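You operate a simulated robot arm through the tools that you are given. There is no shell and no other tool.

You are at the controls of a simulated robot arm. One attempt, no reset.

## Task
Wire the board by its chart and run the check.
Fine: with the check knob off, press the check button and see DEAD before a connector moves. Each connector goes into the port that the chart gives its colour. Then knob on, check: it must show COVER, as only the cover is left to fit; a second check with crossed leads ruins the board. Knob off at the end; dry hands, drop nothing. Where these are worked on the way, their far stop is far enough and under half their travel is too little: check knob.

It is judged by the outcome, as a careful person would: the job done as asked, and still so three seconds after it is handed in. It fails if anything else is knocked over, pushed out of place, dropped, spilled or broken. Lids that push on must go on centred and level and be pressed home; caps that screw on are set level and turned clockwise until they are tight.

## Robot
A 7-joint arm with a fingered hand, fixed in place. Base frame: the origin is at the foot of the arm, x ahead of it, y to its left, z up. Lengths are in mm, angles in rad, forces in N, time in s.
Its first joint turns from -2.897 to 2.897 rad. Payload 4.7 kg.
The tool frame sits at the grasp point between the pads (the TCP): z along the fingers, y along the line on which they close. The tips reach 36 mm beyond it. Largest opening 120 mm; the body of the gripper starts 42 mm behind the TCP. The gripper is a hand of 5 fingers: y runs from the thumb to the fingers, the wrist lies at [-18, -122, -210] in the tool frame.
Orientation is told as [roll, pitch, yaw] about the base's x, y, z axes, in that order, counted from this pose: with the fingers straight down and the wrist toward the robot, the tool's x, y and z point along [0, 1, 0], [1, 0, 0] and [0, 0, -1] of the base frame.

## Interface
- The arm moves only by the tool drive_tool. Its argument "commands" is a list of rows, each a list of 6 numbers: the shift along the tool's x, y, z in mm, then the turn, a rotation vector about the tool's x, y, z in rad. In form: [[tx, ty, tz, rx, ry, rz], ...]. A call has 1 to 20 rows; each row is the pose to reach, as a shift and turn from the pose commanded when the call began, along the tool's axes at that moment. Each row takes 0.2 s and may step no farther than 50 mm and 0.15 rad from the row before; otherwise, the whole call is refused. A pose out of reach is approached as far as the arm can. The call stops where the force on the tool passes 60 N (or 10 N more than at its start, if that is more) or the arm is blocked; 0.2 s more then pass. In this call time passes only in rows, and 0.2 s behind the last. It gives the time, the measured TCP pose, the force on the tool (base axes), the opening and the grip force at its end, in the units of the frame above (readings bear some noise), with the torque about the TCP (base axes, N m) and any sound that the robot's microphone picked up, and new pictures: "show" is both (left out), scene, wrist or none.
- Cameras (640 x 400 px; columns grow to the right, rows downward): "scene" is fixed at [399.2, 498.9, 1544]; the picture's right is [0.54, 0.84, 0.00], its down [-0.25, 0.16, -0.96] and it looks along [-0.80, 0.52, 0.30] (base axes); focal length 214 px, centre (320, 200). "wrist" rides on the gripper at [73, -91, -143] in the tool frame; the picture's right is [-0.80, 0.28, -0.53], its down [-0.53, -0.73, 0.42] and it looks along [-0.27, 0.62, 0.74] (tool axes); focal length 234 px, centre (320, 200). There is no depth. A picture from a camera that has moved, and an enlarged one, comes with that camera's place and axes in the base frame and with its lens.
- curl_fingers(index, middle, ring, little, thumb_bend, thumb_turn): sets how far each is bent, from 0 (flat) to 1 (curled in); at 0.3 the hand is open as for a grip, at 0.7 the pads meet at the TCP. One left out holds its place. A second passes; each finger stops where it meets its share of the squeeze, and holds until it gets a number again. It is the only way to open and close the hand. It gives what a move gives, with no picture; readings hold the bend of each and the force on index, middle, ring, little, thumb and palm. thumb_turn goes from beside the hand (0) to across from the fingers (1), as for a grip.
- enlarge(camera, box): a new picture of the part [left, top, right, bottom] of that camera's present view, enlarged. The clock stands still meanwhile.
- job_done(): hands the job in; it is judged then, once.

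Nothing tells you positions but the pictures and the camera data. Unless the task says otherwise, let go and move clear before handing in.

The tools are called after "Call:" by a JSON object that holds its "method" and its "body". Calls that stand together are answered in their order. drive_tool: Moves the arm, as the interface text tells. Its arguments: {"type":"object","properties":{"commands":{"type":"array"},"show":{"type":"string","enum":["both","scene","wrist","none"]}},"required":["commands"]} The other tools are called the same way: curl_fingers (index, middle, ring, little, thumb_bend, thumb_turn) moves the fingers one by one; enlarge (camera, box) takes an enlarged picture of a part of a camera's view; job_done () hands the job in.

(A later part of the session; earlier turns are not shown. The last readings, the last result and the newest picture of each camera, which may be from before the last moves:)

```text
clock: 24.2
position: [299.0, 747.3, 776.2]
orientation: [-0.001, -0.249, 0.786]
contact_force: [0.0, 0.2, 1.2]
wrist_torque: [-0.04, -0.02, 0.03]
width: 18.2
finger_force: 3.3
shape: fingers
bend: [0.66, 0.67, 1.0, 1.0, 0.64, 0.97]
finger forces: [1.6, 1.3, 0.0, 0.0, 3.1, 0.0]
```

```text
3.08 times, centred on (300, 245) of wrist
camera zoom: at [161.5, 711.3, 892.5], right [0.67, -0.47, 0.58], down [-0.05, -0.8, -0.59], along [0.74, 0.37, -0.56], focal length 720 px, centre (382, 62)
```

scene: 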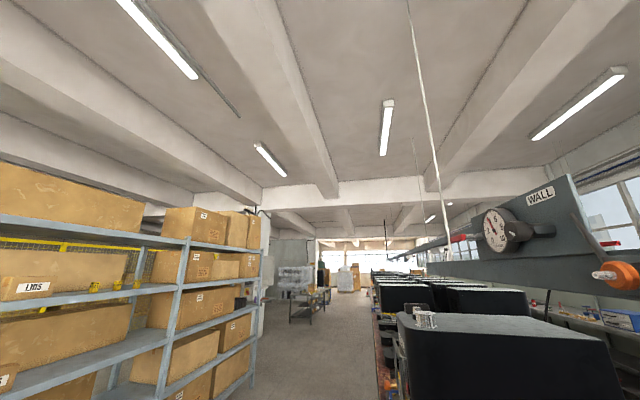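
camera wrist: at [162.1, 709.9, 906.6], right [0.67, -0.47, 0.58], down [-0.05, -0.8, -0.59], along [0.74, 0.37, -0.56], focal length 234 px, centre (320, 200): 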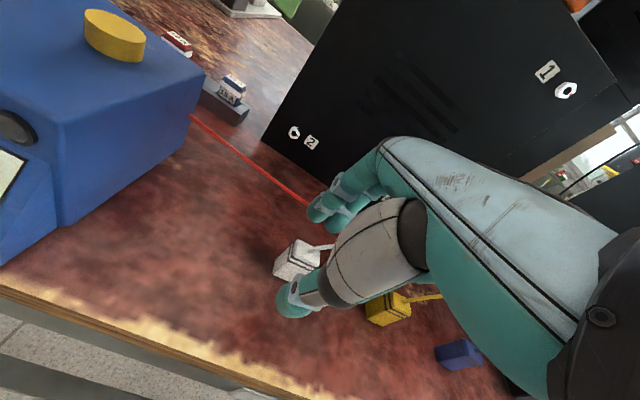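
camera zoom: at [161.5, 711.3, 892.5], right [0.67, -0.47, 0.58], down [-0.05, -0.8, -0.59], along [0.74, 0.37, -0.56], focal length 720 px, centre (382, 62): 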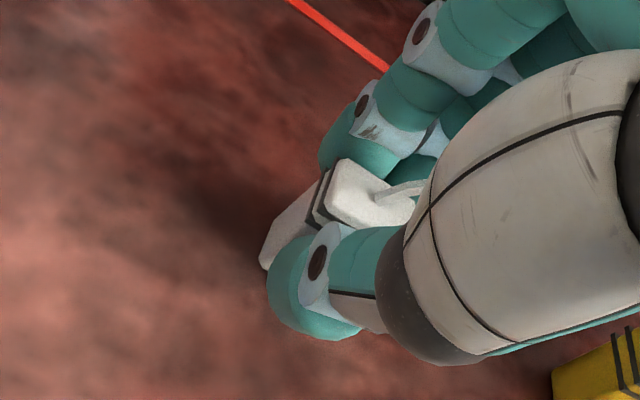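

The grip is on both sides with balanced forces: index and middle about 3 N together, thumb about 3 N. I'll squeeze a bit firmer before lifting.

Call:
{"method": "curl_fingers", "body": {"index": 0.76, "middle": 0.76, "thumb_bend": 0.76}}

Call:
{"method": "enlarge", "body": {"camera": "wrist", "box": [220, 180, 380, 310]}}

```text
clock: 25.2
position: [299.7, 747.9, 775.9]
orientation: [0.0, -0.251, 0.787]
contact_force: [-0.4, 0.5, 0.0]
wrist_torque: [-0.02, -0.02, -0.01]
width: 15.7
finger_force: 18.1
shape: fingers
bend: [0.74, 0.75, 1.0, 1.0, 0.65, 0.95]
finger forces: [12.4, 5.9, 0.0, 0.0, 18.3, 0.1]
```

```text
3.08 times, centred on (300, 245) of wrist
camera zoom: at [161.5, 711.3, 892.4], right [0.67, -0.47, 0.58], down [-0.05, -0.8, -0.59], along [0.74, 0.37, -0.56], focal length 720 px, centre (382, 62)
```

zoom: 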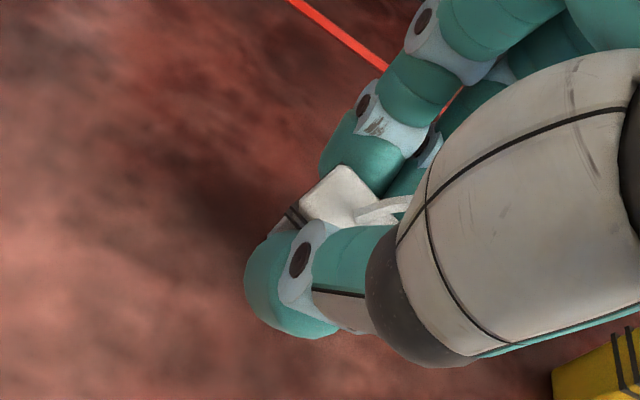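

Call:
{"method": "enlarge", "body": {"camera": "wrist", "box": [270, 210, 350, 260]}}

```text
8.00 times, centred on (310, 235) of wrist
camera zoom: at [161.5, 711.3, 892.4], right [0.67, -0.47, 0.58], down [-0.05, -0.8, -0.59], along [0.74, 0.37, -0.56], focal length 1873 px, centre (400, -80)
```

zoom: 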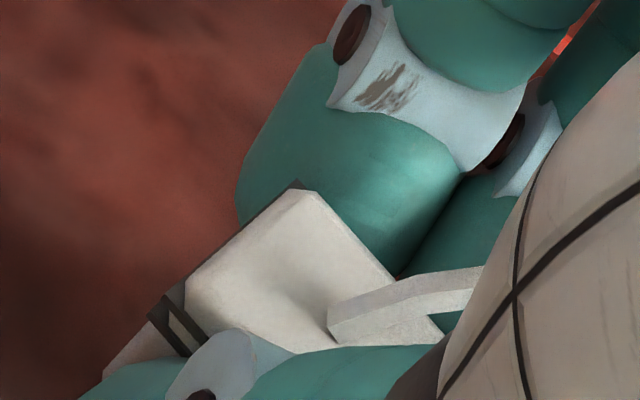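

The harder squeeze twisted the plug in the fingers, while the light grip had held it square. I'll open slightly to see how it now stands.

Call:
{"method": "curl_fingers", "body": {"index": 0.62, "middle": 0.62, "thumb_bend": 0.6, "thumb_turn": 0.98}}

Call:
{"method": "enlarge", "body": {"camera": "wrist", "box": [220, 180, 380, 310]}}

```text
clock: 26.2
position: [300.3, 747.4, 776.1]
orientation: [0.0, -0.249, 0.785]
contact_force: [-0.3, 0.1, 0.8]
wrist_torque: [-0.01, 0.01, 0.0]
width: 30.1
finger_force: 0.0
shape: fingers
bend: [0.62, 0.62, 1.0, 1.0, 0.6, 0.99]
finger forces: [0.1, 0.0, 0.0, 0.1, 0.1, 0.0]
```

```text
3.08 times, centred on (300, 245) of wrist
camera zoom: at [161.5, 711.3, 892.5], right [0.67, -0.47, 0.58], down [-0.05, -0.8, -0.59], along [0.74, 0.37, -0.56], focal length 720 px, centre (382, 62)
```

zoom: 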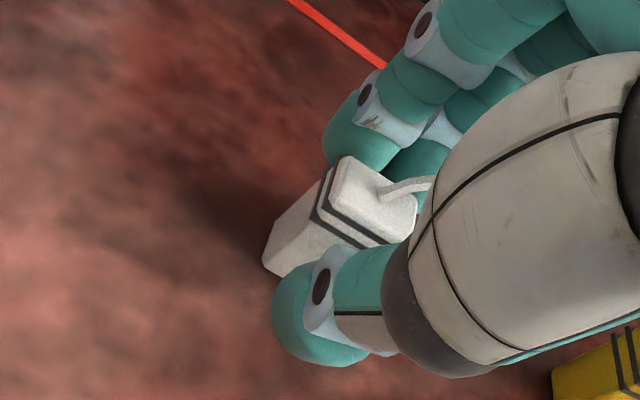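

The plug settled back square when released, so the hard squeeze must have pushed the thumb sideways (its turn slipped from 0.98 to 0.95). I'll re-grip with moderate force and the thumb turned fully across.

Call:
{"method": "curl_fingers", "body": {"index": 0.68, "middle": 0.68, "thumb_bend": 0.68, "thumb_turn": 1.0}}

Call:
{"method": "enlarge", "body": {"camera": "wrist", "box": [270, 210, 350, 260]}}

Call:
{"method": "curl_fingers", "body": {"index": 0.7, "middle": 0.7, "thumb_bend": 0.7}}

Call:
{"method": "enlarge", "body": {"camera": "wrist", "box": [270, 210, 350, 260]}}

```text
clock: 27.2
position: [299.3, 748.2, 776.7]
orientation: [-0.001, -0.25, 0.784]
contact_force: [0.2, 0.2, 0.1]
wrist_torque: [-0.02, -0.02, 0.0]
width: 18.9
finger_force: 4.2
shape: fingers
bend: [0.66, 0.67, 1.0, 1.0, 0.64, 1.0]
finger forces: [2.1, 1.7, 0.1, 0.1, 3.8, 0.0]
```

```text
8.00 times, centred on (310, 235) of wrist
camera zoom: at [161.5, 711.3, 892.5], right [0.67, -0.47, 0.58], down [-0.05, -0.8, -0.59], along [0.74, 0.37, -0.56], focal length 1873 px, centre (400, -80)
```

zoom: 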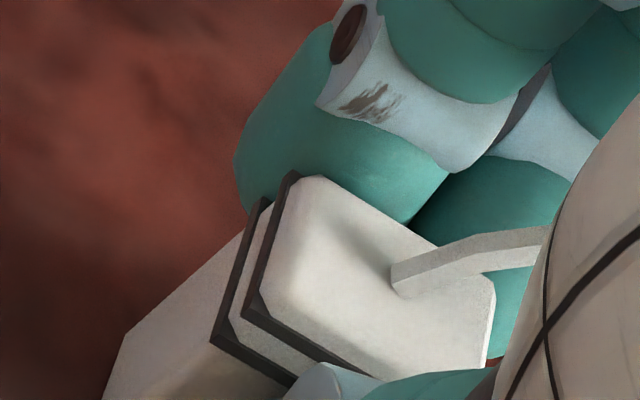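

```text
clock: 28.2
position: [299.0, 747.9, 776.4]
orientation: [0.0, -0.25, 0.785]
contact_force: [0.2, 0.1, 0.9]
wrist_torque: [0.0, 0.03, -0.02]
width: 17.9
finger_force: 6.3
shape: fingers
bend: [0.67, 0.68, 1.0, 1.0, 0.65, 1.0]
finger forces: [3.3, 3.0, 0.1, 0.1, 6.3, 0.1]
```

```text
8.00 times, centred on (310, 235) of wrist
camera zoom: at [161.5, 711.3, 892.5], right [0.67, -0.47, 0.58], down [-0.05, -0.8, -0.59], along [0.74, 0.37, -0.56], focal length 1873 px, centre (400, -80)
```

zoom: 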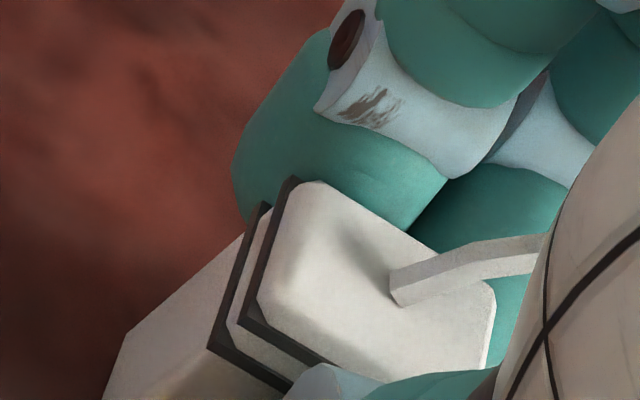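

At about 6 N the plug is held square. I'll lift 25 mm straight up and check that it hangs upright.

Call:
{"method": "drive_tool", "body": {"commands": [[0, 1.2, -4.8, 0, 0, 0], [0, 3.1, -12.1, 0, 0, 0], [0, 6.2, -24.2, 0, 0, 0]], "show": "wrist"}}

Call:
{"method": "enlarge", "body": {"camera": "wrist", "box": [270, 210, 350, 260]}}

Call:
{"method": "enlarge", "body": {"camera": "wrist", "box": [220, 180, 380, 310]}}

```text
clock: 29.0
position: [299.6, 746.9, 801.7]
orientation: [-0.001, -0.249, 0.784]
contact_force: [-0.3, 0.5, -0.7]
wrist_torque: [-0.02, 0.0, 0.01]
width: 18.0
finger_force: 5.8
shape: fingers
bend: [0.67, 0.68, 1.0, 1.0, 0.65, 1.0]
finger forces: [3.1, 2.9, 0.0, 0.1, 6.0, 0.0]
camera wrist: at [161.6, 711.5, 917.7], right [0.67, -0.47, 0.58], down [-0.05, -0.8, -0.59], along [0.74, 0.37, -0.56], focal length 234 px, centre (320, 200)
```

wrist: 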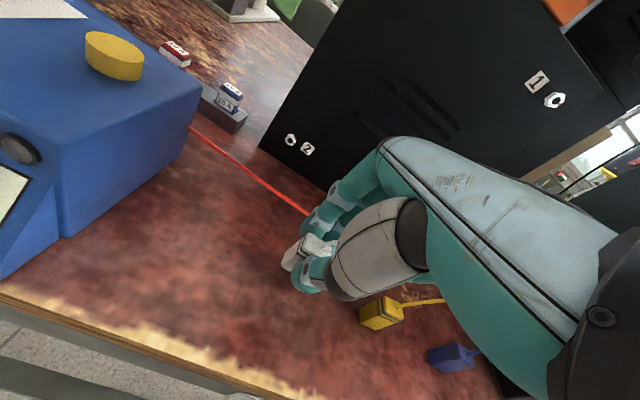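

```text
8.00 times, centred on (310, 235) of wrist
camera zoom: at [161.6, 711.5, 917.7], right [0.67, -0.47, 0.58], down [-0.05, -0.8, -0.59], along [0.74, 0.37, -0.56], focal length 1873 px, centre (400, -80)
```

zoom: 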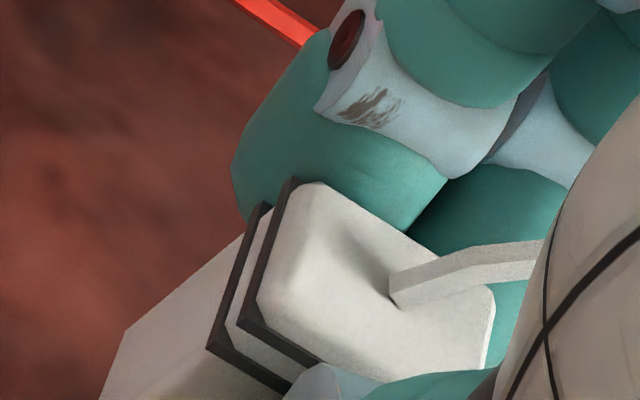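

```text
3.08 times, centred on (300, 245) of wrist
camera zoom: at [161.6, 711.5, 917.7], right [0.67, -0.47, 0.58], down [-0.05, -0.8, -0.59], along [0.74, 0.37, -0.56], focal length 720 px, centre (382, 62)
```

zoom: 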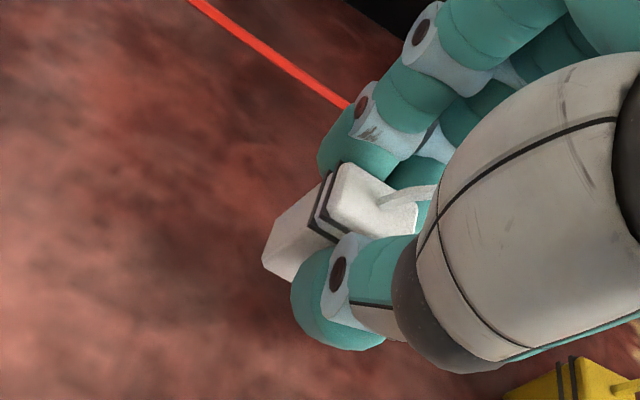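

The plug came up without slipping and stays upright. It sits about 5 mm ahead of the TCP in depth, with its bottom 49 mm below. I'll raise it, pull back from the panel, and carry it along to in front of the PANEL port.

Call:
{"method": "drive_tool", "body": {"commands": [[0, 0.2, -41.2, 0, 0, 0], [0, 0.4, -82.4, 0, 0, 0], [0, -5.5, -120.1, 0, 0, 0], [0, -7.8, -151.6, 0, 0, 0], [-25, -7.8, -151.6, 0, 0, 0], [-55, -7.8, -151.6, 0, 0, 0], [-86, -7.8, -151.6, 0, 0, 0], [-117, -7.8, -151.6, 0, 0, 0], [-148, -7.8, -151.6, 0, 0, 0], [-179, -7.8, -151.6, 0, 0, 0], [-210, -7.8, -151.6, 0, 0, 0], [-241, -7.8, -151.6, 0, 0, 0], [-272, -7.8, -151.6, 0, 0, 0], [-303, -7.8, -151.6, 0, 0, 0], [-334, -7.8, -151.6, 0, 0, 0], [-365, -7.8, -151.6, 0, 0, 0], [-395, -7.8, -151.6, 0, 0, 0]], "show": "wrist"}}

Call:
{"method": "enlarge", "body": {"camera": "wrist", "box": [200, 130, 400, 290]}}

```text
clock: 32.6
position: [546.0, 433.1, 946.3]
orientation: [0.002, -0.249, 0.786]
contact_force: [0.0, 0.1, -0.4]
wrist_torque: [-0.02, -0.02, -0.01]
width: 18.4
finger_force: 5.7
shape: fingers
bend: [0.67, 0.68, 1.0, 1.0, 0.65, 1.0]
finger forces: [3.0, 2.8, 0.0, 0.0, 5.8, 0.1]
camera wrist: at [409.0, 395.3, 1063.0], right [0.67, -0.47, 0.58], down [-0.05, -0.8, -0.59], along [0.74, 0.37, -0.56], focal length 234 px, centre (320, 200)
```

wrist: 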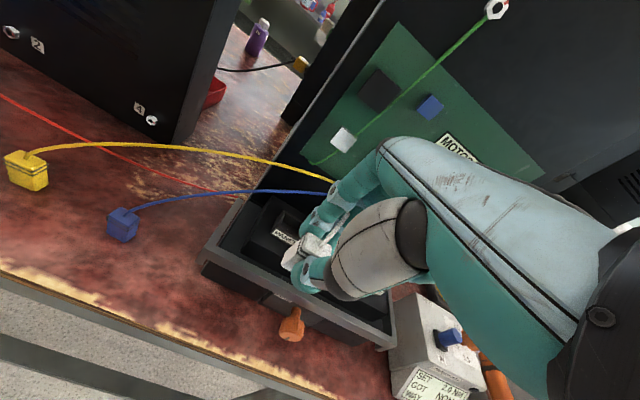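

```text
2.50 times, centred on (300, 210) of wrist
camera zoom: at [409.0, 395.3, 1063.0], right [0.67, -0.47, 0.58], down [-0.05, -0.8, -0.59], along [0.74, 0.37, -0.56], focal length 585 px, centre (370, 175)
```

zoom: 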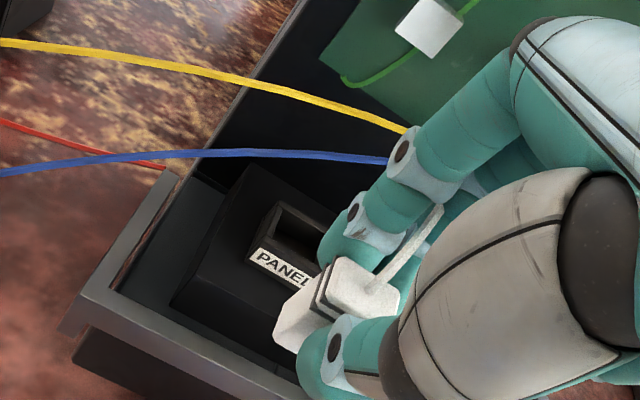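

The plug is in front of the ports now and still upright. I'll zoom on the PANEL port beside it to measure.

Call:
{"method": "enlarge", "body": {"camera": "wrist", "box": [250, 185, 346, 245]}}

Call:
{"method": "enlarge", "body": {"camera": "wrist", "box": [190, 170, 350, 270]}}

```text
6.67 times, centred on (298, 215) of wrist
camera zoom: at [409.0, 395.3, 1063.0], right [0.67, -0.47, 0.58], down [-0.05, -0.8, -0.59], along [0.74, 0.37, -0.56], focal length 1561 px, centre (467, 100)
```

zoom: 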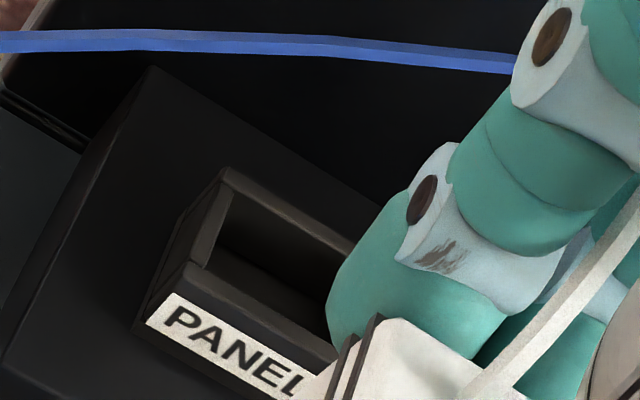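

```text
4.00 times, centred on (270, 220) of wrist
camera zoom: at [409.0, 395.3, 1063.0], right [0.67, -0.47, 0.58], down [-0.05, -0.8, -0.59], along [0.74, 0.37, -0.56], focal length 937 px, centre (520, 120)
```

zoom: 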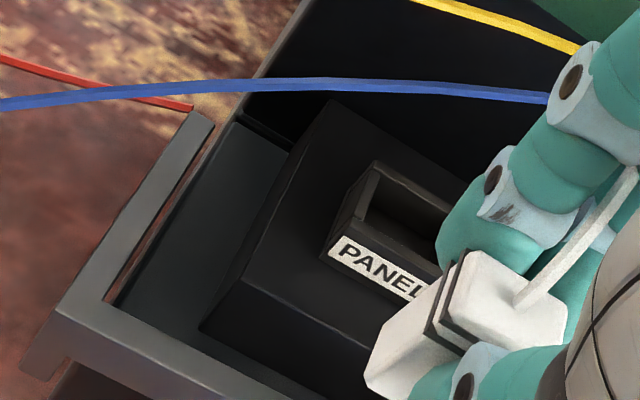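

The port opening measures about 28 × 22 mm, centred near X=-79, Y≈778, and the plug is lined up in X. I'll move forward 60 mm at this height and look again.

Call:
{"method": "drive_tool", "body": {"commands": [[0, 19.4, 4.9, 0, 0, 0], [0, 38.8, 9.9, 0, 0, 0], [0, 58.1, 14.8, 0, 0, 0]], "show": "wrist"}}

Call:
{"method": "enlarge", "body": {"camera": "wrist", "box": [190, 170, 350, 300]}}

```text
clock: 33.4
position: [588.3, 477.5, 947.8]
orientation: [0.001, -0.249, 0.785]
contact_force: [-1.1, -0.2, 0.1]
wrist_torque: [0.0, 0.03, -0.01]
width: 17.8
finger_force: 6.3
shape: fingers
bend: [0.67, 0.68, 1.0, 1.0, 0.65, 1.0]
finger forces: [3.0, 2.9, 0.0, 0.1, 6.0, 0.0]
camera wrist: at [449.8, 440.9, 1063.8], right [0.67, -0.47, 0.58], down [-0.05, -0.8, -0.59], along [0.74, 0.37, -0.56], focal length 234 px, centre (320, 200)
```

wrist: 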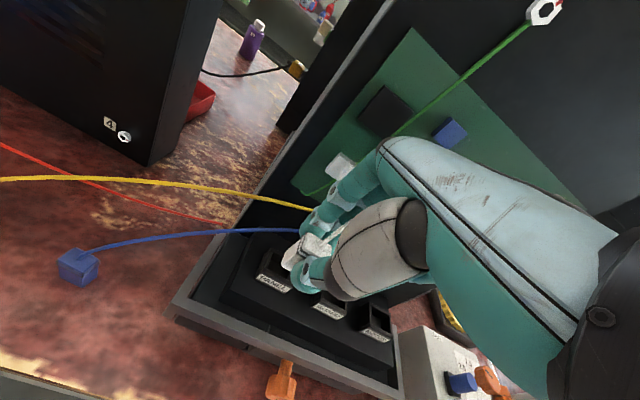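

```text
3.08 times, centred on (270, 235) of wrist
camera zoom: at [449.8, 440.9, 1063.8], right [0.67, -0.47, 0.58], down [-0.05, -0.8, -0.59], along [0.74, 0.37, -0.56], focal length 720 px, centre (474, 92)
```

zoom: 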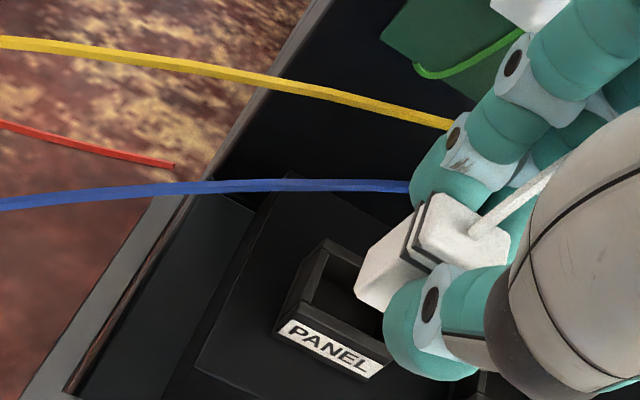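

Call:
{"method": "enlarge", "body": {"camera": "wrist", "box": [250, 230, 330, 300]}}

```text
5.71 times, centred on (290, 265) of wrist
camera zoom: at [449.8, 440.9, 1063.8], right [0.67, -0.47, 0.58], down [-0.05, -0.8, -0.59], along [0.74, 0.37, -0.56], focal length 1338 px, centre (491, -171)
```

zoom: 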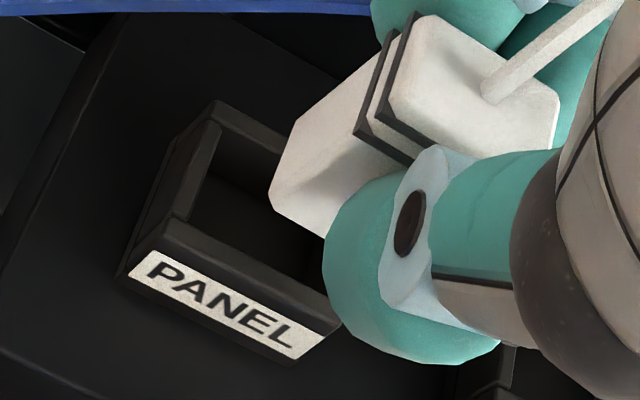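

By camera, the plug centre is about (-77, 757) and the PANEL opening centre about (-80, 778). I'll move 21 mm forward, 3 mm right and 15 mm down, then re-check.

Call:
{"method": "drive_tool", "body": {"commands": [[-1, 6.8, 1.7, 0, 0, 0], [-2, 13.6, 3.5, 0, 0, 0], [-3, 20.3, 5.2, 0, 0, 0], [-3, 16.6, 19.7, 0, 0, 0]], "show": "wrist"}}

Call:
{"method": "enlarge", "body": {"camera": "wrist", "box": [250, 230, 330, 300]}}

```text
clock: 34.4
position: [604.6, 490.8, 933.2]
orientation: [0.0, -0.251, 0.785]
contact_force: [0.4, 0.0, -0.4]
wrist_torque: [-0.03, -0.02, -0.02]
width: 18.1
finger_force: 6.7
shape: fingers
bend: [0.67, 0.68, 1.0, 1.0, 0.65, 1.0]
finger forces: [3.0, 2.8, 0.0, 0.0, 5.8, 0.0]
camera wrist: at [466.9, 454.3, 1049.8], right [0.67, -0.47, 0.58], down [-0.05, -0.8, -0.59], along [0.74, 0.37, -0.56], focal length 234 px, centre (320, 200)
```

wrist: 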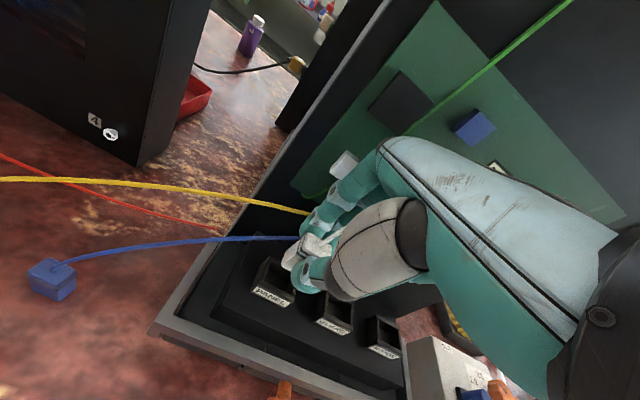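

```text
5.71 times, centred on (290, 265) of wrist
camera zoom: at [466.9, 454.3, 1049.8], right [0.67, -0.47, 0.58], down [-0.05, -0.8, -0.59], along [0.74, 0.37, -0.56], focal length 1338 px, centre (491, -171)
```

zoom: 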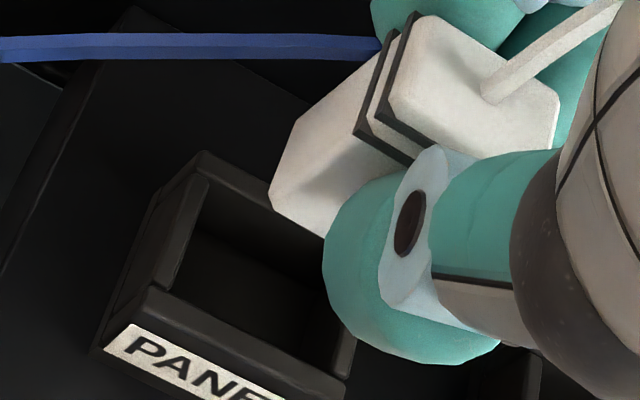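

The plug is within 2 mm of centre over the opening. I'll nudge 1.5 mm right and 1 mm back, lower to just above the collar, and look once more.

Call:
{"method": "drive_tool", "body": {"commands": [[-1.5, -1, 0, 0, 0, 0], [-1.5, -3.9, 11.4, 0, 0, 0], [-1.5, -6.9, 23, 0, 0, 0]], "show": "wrist"}}

Call:
{"method": "enlarge", "body": {"camera": "wrist", "box": [250, 230, 330, 300]}}

```text
clock: 35.2
position: [606.3, 487.9, 907.5]
orientation: [0.001, -0.249, 0.786]
contact_force: [-0.7, -0.1, 7.0]
wrist_torque: [0.01, 0.01, -0.01]
width: 17.6
finger_force: 7.2
shape: fingers
bend: [0.66, 0.67, 1.0, 1.0, 0.66, 1.0]
finger forces: [3.9, 3.6, 0.0, 0.0, 7.1, 0.0]
camera wrist: at [469.1, 451.8, 1023.0], right [0.67, -0.47, 0.58], down [-0.05, -0.8, -0.59], along [0.74, 0.37, -0.56], focal length 234 px, centre (320, 200)
```

wrist: 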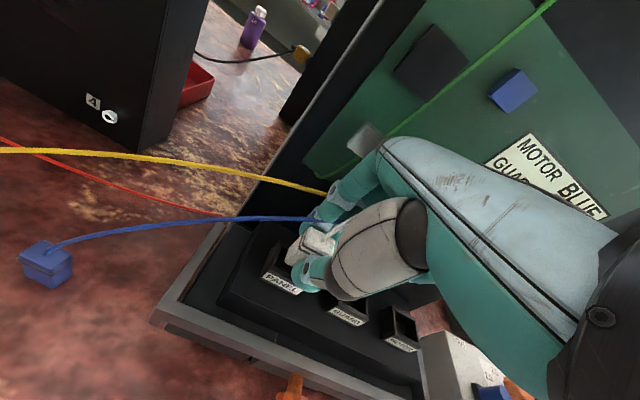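

```text
5.71 times, centred on (290, 265) of wrist
camera zoom: at [469.1, 451.8, 1023.0], right [0.67, -0.47, 0.58], down [-0.05, -0.8, -0.59], along [0.74, 0.37, -0.56], focal length 1338 px, centre (491, -171)
```

zoom: 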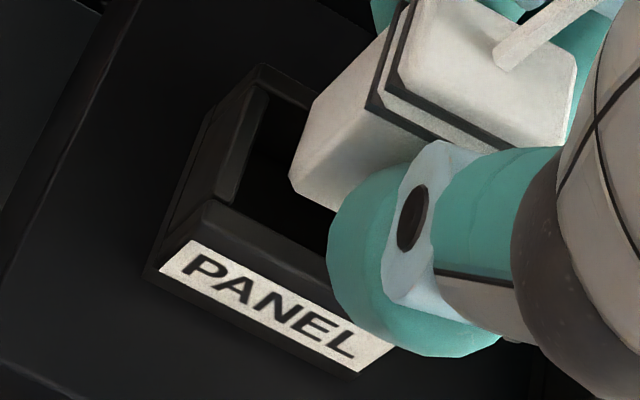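

The plug touched the rim (7 N up) slightly too far back and to the right. I'll lift 8 mm to free it and measure again before correcting.

Call:
{"method": "drive_tool", "body": {"commands": [[0, 1, -3.9, 0, 0, 0], [0, 2, -7.8, 0, 0, 0]], "show": "none"}}

Call:
{"method": "enlarge", "body": {"camera": "wrist", "box": [250, 220, 330, 270]}}

Call:
{"method": "enlarge", "body": {"camera": "wrist", "box": [250, 250, 330, 300]}}

```text
clock: 35.8
position: [605.4, 489.2, 916.1]
orientation: [-0.001, -0.251, 0.784]
contact_force: [-0.1, -0.3, 0.0]
wrist_torque: [0.01, -0.03, 0.0]
width: 17.5
finger_force: 6.2
shape: fingers
bend: [0.67, 0.68, 1.0, 1.0, 0.66, 1.0]
finger forces: [3.1, 2.9, 0.0, 0.1, 5.9, 0.1]
```

```text
8.00 times, centred on (290, 245) of wrist
camera zoom: at [467.8, 451.9, 1031.1], right [0.67, -0.47, 0.58], down [-0.05, -0.8, -0.59], along [0.74, 0.37, -0.56], focal length 1873 px, centre (560, -160)
```

zoom: 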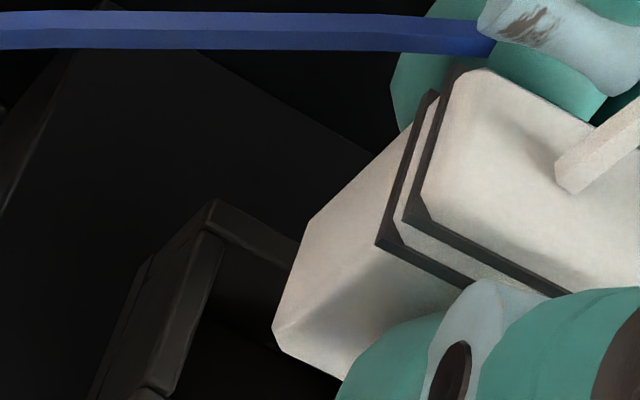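

```text
8.00 times, centred on (290, 275) of wrist
camera zoom: at [467.8, 451.9, 1031.1], right [0.67, -0.47, 0.58], down [-0.05, -0.8, -0.59], along [0.74, 0.37, -0.56], focal length 1873 px, centre (560, -400)
```

zoom: 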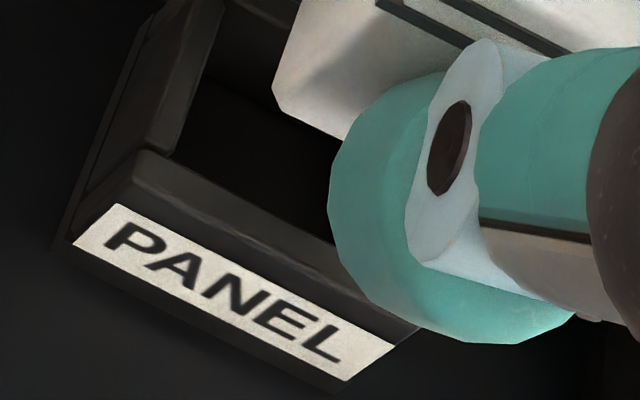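

Measured again in the same picture, the plug needs to go about 3 mm left and 3.5 mm back. I'll apply that, lower 5 mm and compare edges once more.

Call:
{"method": "drive_tool", "body": {"commands": [[3, -3.4, -0.9, 0, 0, 0], [3, -4.6, 4, 0, 0, 0]], "show": "none"}}

Call:
{"method": "enlarge", "body": {"camera": "wrist", "box": [250, 230, 330, 300]}}

```text
clock: 36.4
position: [601.5, 487.2, 912.0]
orientation: [-0.001, -0.249, 0.787]
contact_force: [-0.1, 0.2, 0.3]
wrist_torque: [0.0, 0.05, -0.01]
width: 17.6
finger_force: 5.7
shape: fingers
bend: [0.67, 0.68, 1.0, 1.0, 0.66, 1.0]
finger forces: [3.1, 3.0, 0.0, 0.1, 5.9, 0.1]
```

```text
5.71 times, centred on (290, 265) of wrist
camera zoom: at [463.0, 451.8, 1026.9], right [0.67, -0.47, 0.58], down [-0.05, -0.8, -0.59], along [0.74, 0.37, -0.56], focal length 1338 px, centre (491, -171)
```

zoom: 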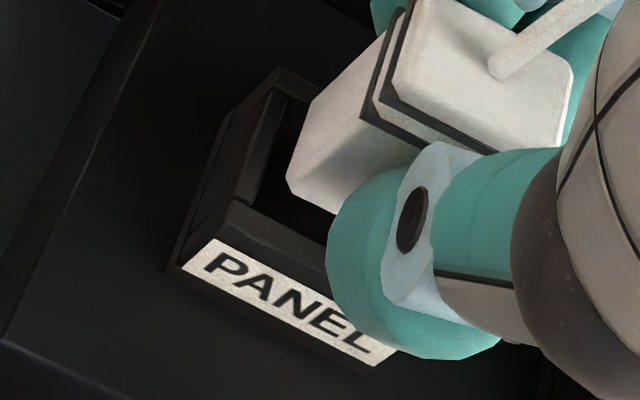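

The plug needs about 2 mm more back and about 1 mm more left. I'll apply that and lower in small steps while watching the force.

Call:
{"method": "drive_tool", "body": {"commands": [[0.8, -2.1, -0.5, 0, 0, 0], [0.8, -2.6, 1.4, 0, 0, 0], [0.8, -3.1, 3.3, 0, 0, 0], [0.8, -3.6, 5.3, 0, 0, 0]], "show": "none"}}

Call:
{"method": "enlarge", "body": {"camera": "wrist", "box": [250, 230, 330, 300]}}

```text
clock: 37.4
position: [599.6, 487.4, 904.1]
orientation: [0.002, -0.251, 0.785]
contact_force: [0.2, 0.1, -0.1]
wrist_torque: [0.03, -0.05, 0.02]
width: 17.6
finger_force: 6.5
shape: fingers
bend: [0.67, 0.68, 1.0, 1.0, 0.66, 1.0]
finger forces: [3.2, 3.0, 0.0, 0.0, 5.9, 0.0]
```

```text
5.71 times, centred on (290, 265) of wrist
camera zoom: at [461.0, 450.9, 1020.4], right [0.67, -0.47, 0.58], down [-0.05, -0.8, -0.59], along [0.74, 0.37, -0.56], focal length 1338 px, centre (491, -171)
```

zoom: 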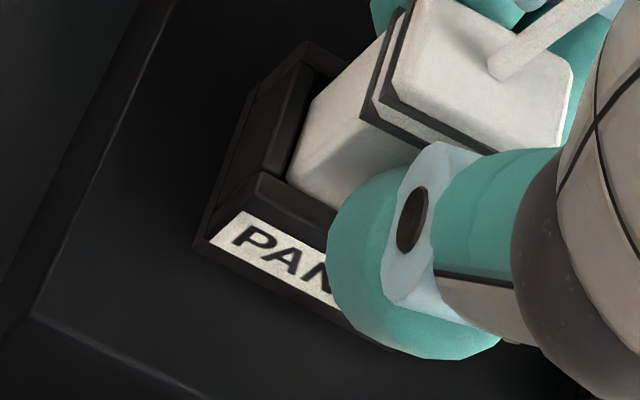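

No force, and the plug's lower edge is now hidden behind the port's front wall, so it is entering. I'll continue down in small steps.

Call:
{"method": "drive_tool", "body": {"commands": [[0, -0.5, 1.9, 0, 0, 0], [0, -1, 3.9, 0, 0, 0], [0, -1.5, 5.8, 0, 0, 0]], "show": "none"}}

Call:
{"method": "enlarge", "body": {"camera": "wrist", "box": [250, 230, 330, 300]}}

```text
clock: 38.2
position: [598.2, 488.1, 899.8]
orientation: [0.001, -0.249, 0.786]
contact_force: [1.0, -0.9, 0.6]
wrist_torque: [0.02, 0.02, -0.01]
width: 17.8
finger_force: 6.3
shape: fingers
bend: [0.67, 0.68, 1.0, 1.0, 0.66, 1.0]
finger forces: [3.2, 3.3, 0.0, 0.0, 5.9, 0.0]
```

```text
5.71 times, centred on (290, 265) of wrist
camera zoom: at [460.6, 451.8, 1015.3], right [0.67, -0.47, 0.58], down [-0.05, -0.8, -0.59], along [0.74, 0.37, -0.56], focal length 1338 px, centre (491, -171)
```

zoom: 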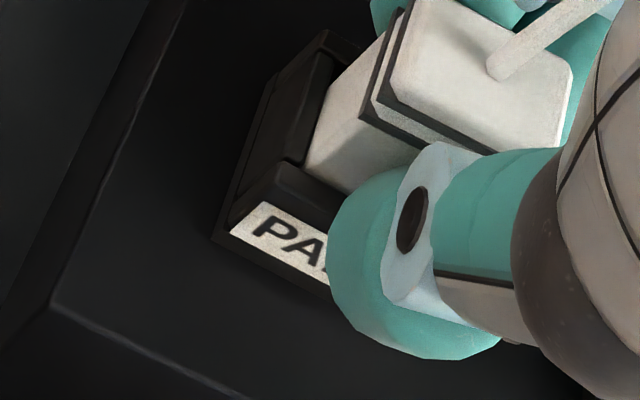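

Call:
{"method": "drive_tool", "body": {"commands": [[0, -0.5, 1.9, 0, 0, 0], [0, -1, 3.9, 0, 0, 0], [0, -1.5, 5.8, 0, 0, 0]], "show": "none"}}

Call:
{"method": "enlarge", "body": {"camera": "wrist", "box": [250, 230, 330, 300]}}

```text
clock: 39.0
position: [599.5, 487.8, 894.7]
orientation: [0.0, -0.254, 0.785]
contact_force: [-3.3, -3.9, 11.6]
wrist_torque: [-0.15, 0.22, 0.0]
width: 17.5
finger_force: 12.1
shape: fingers
bend: [0.67, 0.68, 1.0, 1.0, 0.66, 1.0]
finger forces: [3.5, 3.0, 0.1, 0.1, 17.8, 0.1]
```

```text
5.71 times, centred on (290, 265) of wrist
camera zoom: at [461.1, 451.2, 1010.9], right [0.67, -0.47, 0.58], down [-0.05, -0.8, -0.59], along [0.74, 0.37, -0.56], focal length 1338 px, centre (491, -171)
```

zoom: 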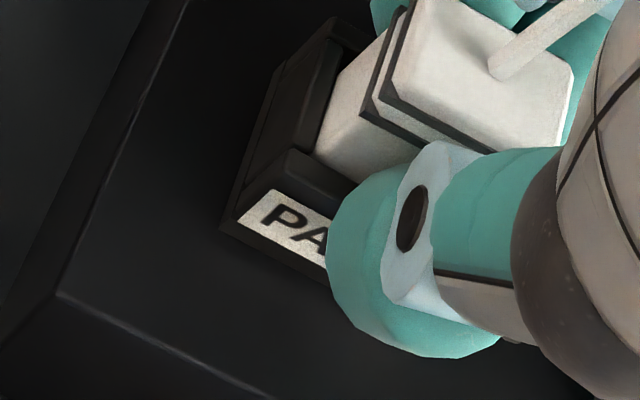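

The plug is about 10 mm into the port, and the thumb tip is now resting on the collar's front wall. I'll ease up 1.5 mm, release carefully, and then press the plug home from above.

Call:
{"method": "drive_tool", "body": {"commands": [[0, 0.4, -1.5, 0, 0, 0]], "show": "none"}}

Call:
{"method": "curl_fingers", "body": {"index": 0.63, "middle": 0.63, "thumb_bend": 0.61}}

Call:
{"method": "enlarge", "body": {"camera": "wrist", "box": [250, 220, 346, 280]}}

```text
clock: 39.4
position: [599.9, 488.4, 895.5]
orientation: [0.001, -0.251, 0.786]
contact_force: [-4.2, -2.5, 10.1]
wrist_torque: [-0.16, 0.17, -0.01]
width: 17.4
finger_force: 11.7
shape: fingers
bend: [0.67, 0.68, 1.0, 1.0, 0.66, 1.0]
finger forces: [3.4, 2.9, 0.1, 0.0, 16.2, 0.0]
```

```text
clock: 40.4
position: [599.9, 486.7, 895.0]
orientation: [0.0, -0.252, 0.786]
contact_force: [-2.9, -1.2, 9.6]
wrist_torque: [-0.1, 0.18, 0.01]
width: 23.5
finger_force: 4.1
shape: fingers
bend: [0.63, 0.63, 1.0, 1.0, 0.63, 1.0]
finger forces: [0.0, 0.0, 0.0, 0.0, 9.5, 0.0]
```

```text
6.67 times, centred on (298, 250) of wrist
camera zoom: at [461.4, 451.5, 1011.2], right [0.67, -0.47, 0.58], down [-0.05, -0.8, -0.59], along [0.74, 0.37, -0.56], focal length 1561 px, centre (467, -133)
```

zoom: 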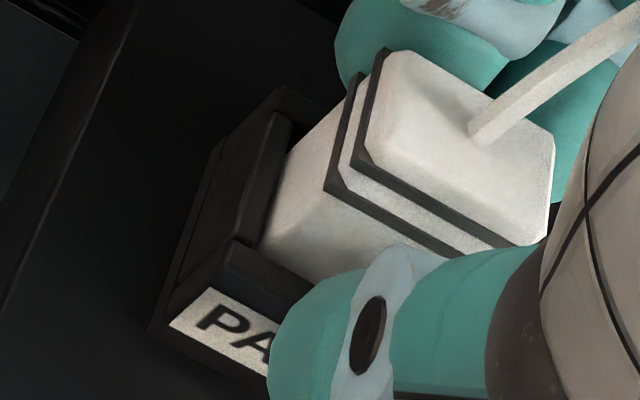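

The plug stands by itself in the port and only the thumb still presses on the collar. I'll raise a little, open more, and lift clear.

Call:
{"method": "drive_tool", "body": {"commands": [[0, 0.7, -2.9, 0, 0, 0], [0, 1.2, -4.8, 0, 0, 0]], "show": "none"}}

Call:
{"method": "curl_fingers", "body": {"index": 0.61, "middle": 0.61, "thumb_bend": 0.5}}

Call:
{"method": "drive_tool", "body": {"commands": [[0, 2, -9, 0, 0, 0], [0, 4.5, -18, 0, 0, 0], [0, 8, -32, 0, 0, 0], [0, 11, -45, 0, 0, 0]], "show": "wrist"}}

Call:
{"method": "enlarge", "body": {"camera": "wrist", "box": [200, 200, 360, 300]}}

```text
clock: 41.0
position: [597.9, 487.4, 898.3]
orientation: [-0.001, -0.248, 0.785]
contact_force: [0.6, 0.2, 0.5]
wrist_torque: [-0.01, -0.01, -0.01]
width: 26.7
finger_force: 0.1
shape: fingers
bend: [0.63, 0.63, 1.0, 1.0, 0.61, 1.0]
finger forces: [0.0, 0.0, 0.1, 0.0, 0.0, 0.0]
```

```text
clock: 42.0
position: [598.0, 487.8, 898.7]
orientation: [0.0, -0.251, 0.785]
contact_force: [-0.2, 0.4, 0.2]
wrist_torque: [-0.02, 0.0, 0.01]
width: 45.9
finger_force: 0.1
shape: fingers
bend: [0.61, 0.61, 1.0, 1.0, 0.5, 1.0]
finger forces: [0.0, 0.0, 0.0, 0.1, 0.0, 0.0]
```

```text
clock: 43.0
position: [599.8, 486.5, 946.3]
orientation: [0.0, -0.249, 0.784]
contact_force: [0.1, -0.5, -0.7]
wrist_torque: [0.01, 0.01, -0.02]
width: 45.8
finger_force: 0.1
shape: fingers
bend: [0.61, 0.61, 1.0, 1.0, 0.5, 1.0]
finger forces: [0.0, 0.0, 0.0, 0.1, 0.1, 0.1]
camera wrist: at [461.2, 450.3, 1062.6], right [0.67, -0.47, 0.58], down [-0.05, -0.8, -0.59], along [0.74, 0.37, -0.56], focal length 234 px, centre (320, 200)
```

wrist: 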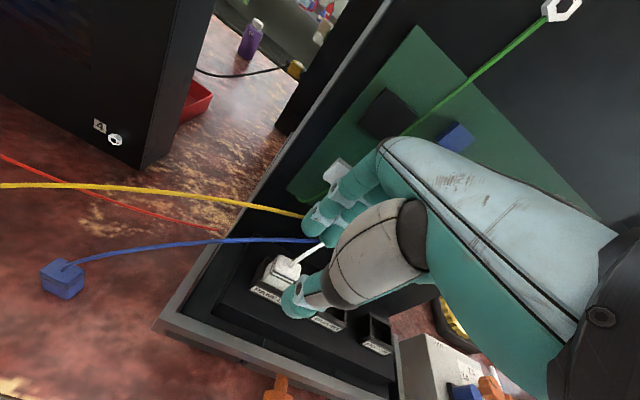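

```text
4.00 times, centred on (280, 250) of wrist
camera zoom: at [461.2, 450.3, 1062.6], right [0.67, -0.47, 0.58], down [-0.05, -0.8, -0.59], along [0.74, 0.37, -0.56], focal length 937 px, centre (480, 0)
```

zoom: 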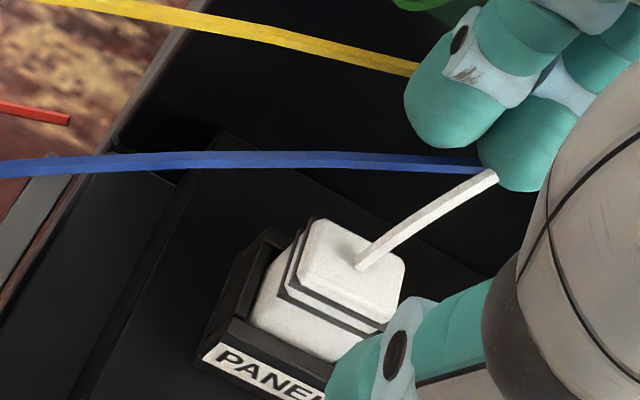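

White stands in PANEL about 10 mm deep. I'll set index and middle as a pusher, keep the thumb back out of the way, and come down onto its top to press it home.

Call:
{"method": "curl_fingers", "body": {"index": 0.72, "middle": 0.72, "thumb_bend": 0.5}}

Call:
{"method": "drive_tool", "body": {"commands": [[-1, -5.3, -1.4, 0, 0, 0], [-1, -8, 9, 0, 0, 0], [-1, -11.5, 23, 0, 0, 0]], "show": "wrist"}}

Call:
{"method": "enlarge", "body": {"camera": "wrist", "box": [220, 200, 380, 300]}}

```text
clock: 44.0
position: [598.9, 486.6, 946.4]
orientation: [-0.001, -0.25, 0.785]
contact_force: [0.5, 0.9, -0.1]
wrist_torque: [-0.01, 0.01, 0.02]
width: 27.8
finger_force: 0.1
shape: fingers
bend: [0.72, 0.72, 1.0, 1.0, 0.5, 1.0]
finger forces: [0.0, 0.0, 0.0, 0.0, 0.0, 0.0]
```

```text
clock: 44.8
position: [595.0, 482.8, 921.3]
orientation: [0.001, -0.252, 0.786]
contact_force: [-0.1, -0.1, 0.7]
wrist_torque: [-0.01, 0.02, 0.0]
width: 27.9
finger_force: 0.1
shape: fingers
bend: [0.72, 0.72, 1.0, 1.0, 0.5, 1.0]
finger forces: [0.0, 0.0, 0.0, 0.0, 0.0, 0.1]
camera wrist: at [457.0, 446.7, 1037.6], right [0.67, -0.47, 0.58], down [-0.05, -0.8, -0.59], along [0.74, 0.37, -0.56], focal length 234 px, centre (320, 200)
```

wrist: 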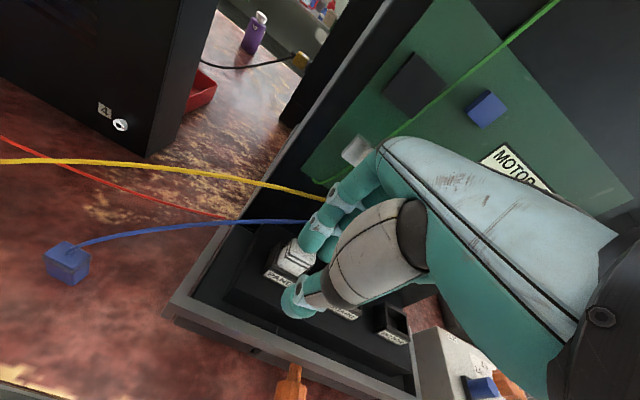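

```text
4.00 times, centred on (300, 250) of wrist
camera zoom: at [457.0, 446.7, 1037.6], right [0.67, -0.47, 0.58], down [-0.05, -0.8, -0.59], along [0.74, 0.37, -0.56], focal length 937 px, centre (400, 0)
```

zoom: 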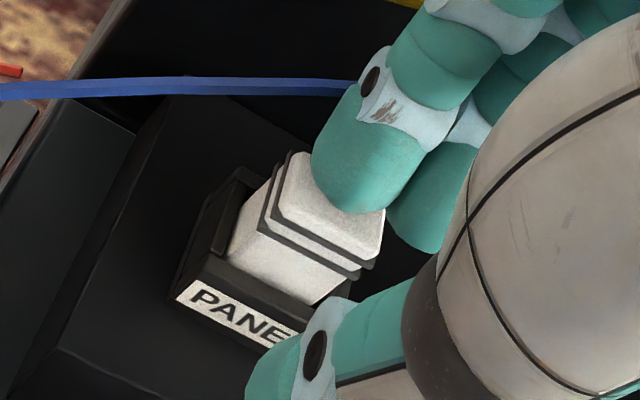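

The index tip is just above the plug's top. I'll shift 4 mm left and 2 mm forward so index and middle share the load, then press down gently.

Call:
{"method": "drive_tool", "body": {"commands": [[4, 1.9, 0.5, 0, 0, 0], [4, 0.9, 4.4, 0, 0, 0], [4, 0, 8.2, 0, 0, 0], [4, -0.8, 11.2, 0, 0, 0]], "show": "none"}}

Call:
{"method": "enlarge", "body": {"camera": "wrist", "box": [220, 200, 380, 300]}}

```text
clock: 45.8
position: [593.4, 487.7, 916.4]
orientation: [0.001, -0.259, 0.785]
contact_force: [3.1, 1.3, 27.8]
wrist_torque: [0.41, -0.07, -0.03]
width: 27.2
finger_force: 14.2
shape: fingers
bend: [0.73, 0.72, 1.0, 1.0, 0.5, 1.0]
finger forces: [26.7, 1.6, 0.0, 0.0, 0.1, 0.1]
```

```text
4.00 times, centred on (300, 250) of wrist
camera zoom: at [455.4, 450.6, 1030.6], right [0.67, -0.47, 0.58], down [-0.05, -0.8, -0.6], along [0.75, 0.37, -0.55], focal length 937 px, centre (400, 0)
```

zoom: 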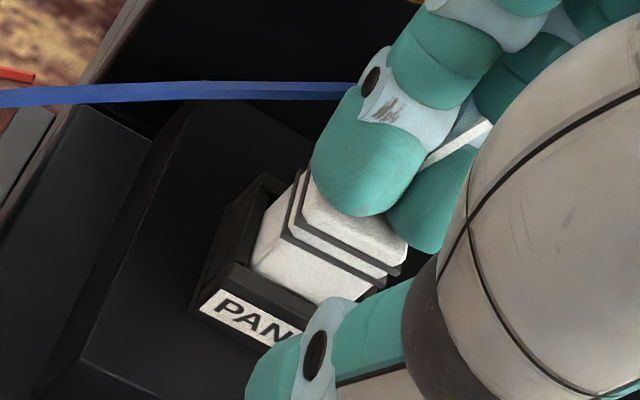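

About 27 N is on the index and the plug hasn't moved visibly. I'll zoom in to see how deep it sits and whether it's square before pushing harder.

Call:
{"method": "enlarge", "body": {"camera": "wrist", "box": [262, 235, 342, 285]}}

```text
8.00 times, centred on (302, 260) of wrist
camera zoom: at [455.4, 450.6, 1030.6], right [0.67, -0.47, 0.58], down [-0.05, -0.8, -0.6], along [0.75, 0.37, -0.55], focal length 1873 px, centre (464, -280)
```

zoom: 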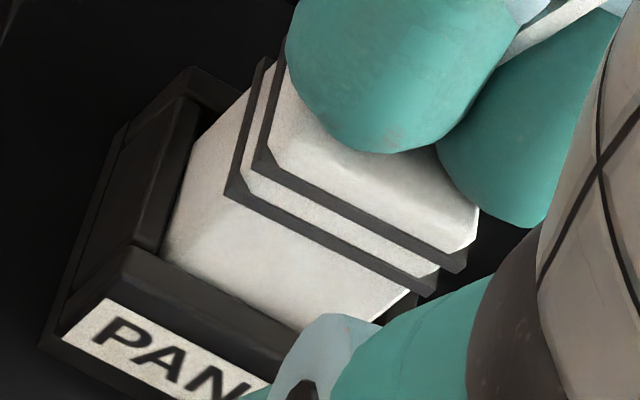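

The plug sits about 11 mm deep, square and roughly centred, with its bands still about 12 mm above the collar. My push was off-centre to the left, so I'll lift, centre the index on the plug's top, and push again.

Call:
{"method": "drive_tool", "body": {"commands": [[0, 2, -8, 0, 0, 0], [-5, 2, -8, 0, 0, 0], [-5, 0, 0, 0, 0, 0], [-5, -0.7, 3, 0, 0, 0]], "show": "none"}}

Call:
{"method": "enlarge", "body": {"camera": "wrist", "box": [240, 220, 360, 300]}}

```text
clock: 46.8
position: [597.7, 484.6, 914.9]
orientation: [0.004, -0.263, 0.785]
contact_force: [4.1, 3.0, 52.0]
wrist_torque: [0.72, -0.04, -0.08]
width: 26.4
finger_force: 25.1
shape: fingers
bend: [0.73, 0.72, 1.0, 1.0, 0.5, 1.0]
finger forces: [47.8, 3.6, 0.1, 0.0, 0.0, 0.1]
```

```text
5.00 times, centred on (300, 260) of wrist
camera zoom: at [459.3, 446.6, 1029.3], right [0.66, -0.48, 0.58], down [-0.05, -0.8, -0.6], along [0.75, 0.37, -0.55], focal length 1171 px, centre (420, -100)
```

zoom: 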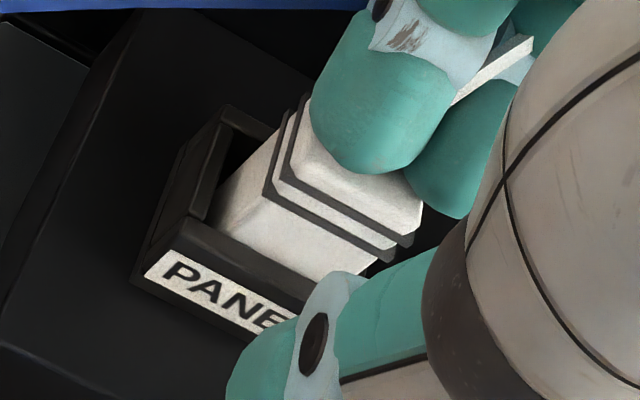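

Even at 52 N the plug doesn't go deeper, so it may already be on the socket floor. I'll back off and inspect an empty port's depth to compare.

Call:
{"method": "drive_tool", "body": {"commands": [[0, 2, -8, 0, 0, 0], [0, 5, -25, 0, 0, 0], [0, 0, -60, 0, 0, 0], [0, -20, -90, 0, 0, 0], [0, -60, -100, 0, 0, 0]], "show": "wrist"}}

Call:
{"method": "enlarge", "body": {"camera": "wrist", "box": [210, 180, 370, 300]}}

```text
clock: 48.0
position: [538.2, 427.0, 985.2]
orientation: [0.0, -0.247, 0.785]
contact_force: [-0.1, 0.2, -0.1]
wrist_torque: [0.05, -0.02, -0.02]
width: 27.6
finger_force: 0.1
shape: fingers
bend: [0.72, 0.72, 1.0, 1.0, 0.5, 1.0]
finger forces: [0.0, 0.0, 0.0, 0.0, 0.0, 0.1]
camera wrist: at [400.8, 390.1, 1101.8], right [0.67, -0.47, 0.58], down [-0.05, -0.81, -0.59], along [0.74, 0.36, -0.56], focal length 234 px, centre (320, 200)
```

wrist: 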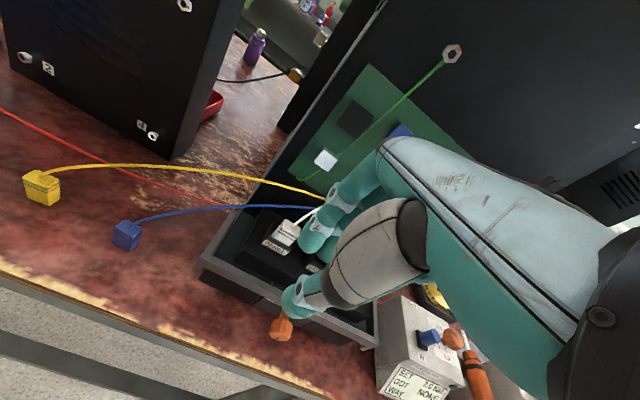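

```text
3.33 times, centred on (290, 240) of wrist
camera zoom: at [400.8, 390.1, 1101.8], right [0.67, -0.47, 0.58], down [-0.05, -0.81, -0.59], along [0.74, 0.36, -0.56], focal length 781 px, centre (420, 67)
```

zoom: 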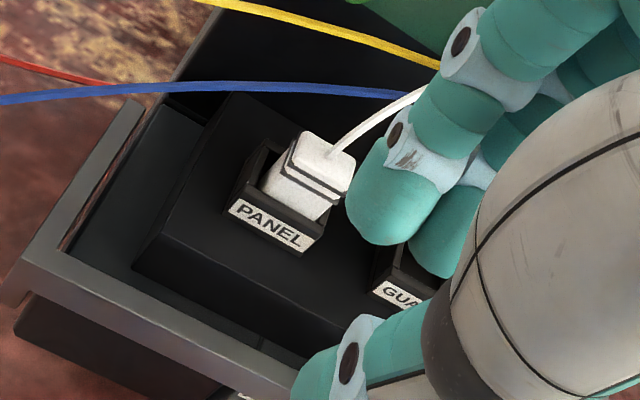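

Call:
{"method": "enlarge", "body": {"camera": "wrist", "box": [255, 205, 319, 255]}}

Call:
{"method": "drive_tool", "body": {"commands": [[-40, 0, 0, 0, 0, 0], [-80, 0, 0, 0, 0, 0], [-120, -20, -10, 0, 0, 0], [-150, -30, -20, 0, 0, 0]], "show": "wrist"}}

Call:
{"method": "enlarge", "body": {"camera": "wrist", "box": [130, 120, 330, 245]}}

```text
8.00 times, centred on (287, 230) of wrist
camera zoom: at [400.8, 390.1, 1101.8], right [0.67, -0.47, 0.58], down [-0.05, -0.81, -0.59], along [0.74, 0.36, -0.56], focal length 1873 px, centre (584, -40)
```

zoom: 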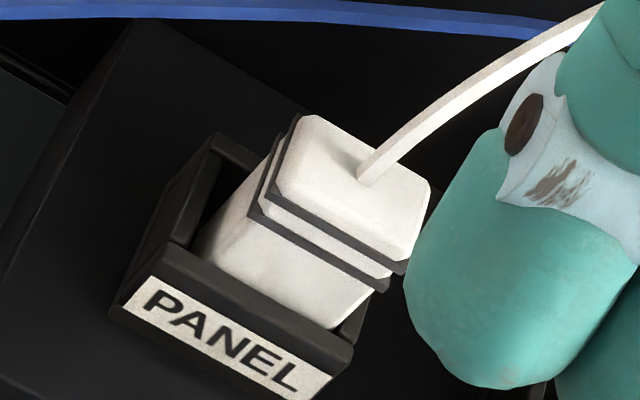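

```text
clock: 49.0
position: [622.4, 296.9, 1000.6]
orientation: [0.001, -0.25, 0.786]
contact_force: [0.2, -0.3, -0.5]
wrist_torque: [0.04, -0.01, 0.01]
width: 27.9
finger_force: 0.1
shape: fingers
bend: [0.72, 0.72, 1.0, 1.0, 0.5, 1.0]
finger forces: [0.0, 0.0, 0.1, 0.0, 0.1, 0.0]
camera wrist: at [484.1, 261.6, 1117.0], right [0.67, -0.47, 0.58], down [-0.05, -0.8, -0.59], along [0.74, 0.37, -0.56], focal length 234 px, centre (320, 200)
```

wrist: 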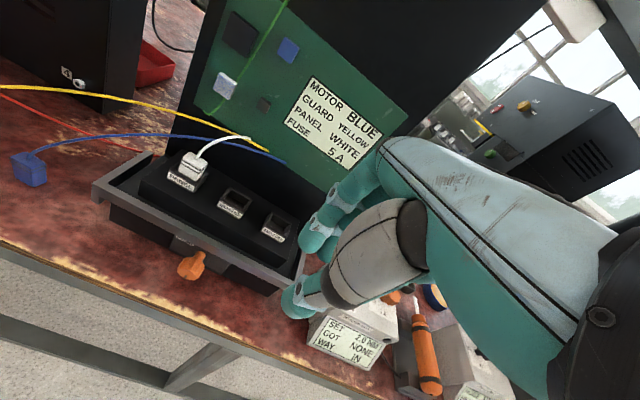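

```text
3.20 times, centred on (230, 182) of wrist
camera zoom: at [484.1, 261.6, 1117.0], right [0.67, -0.47, 0.58], down [-0.05, -0.8, -0.59], along [0.74, 0.37, -0.56], focal length 749 px, centre (608, 256)
```

zoom: 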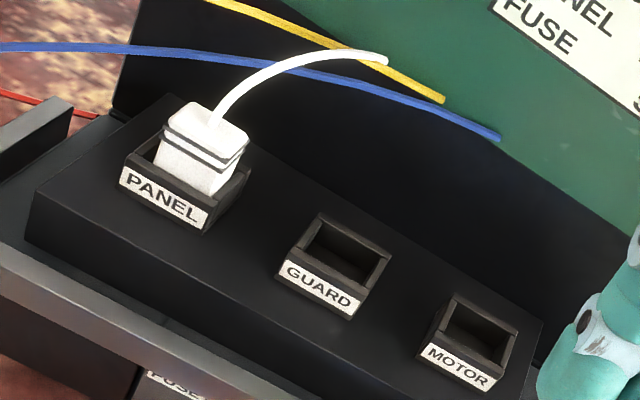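

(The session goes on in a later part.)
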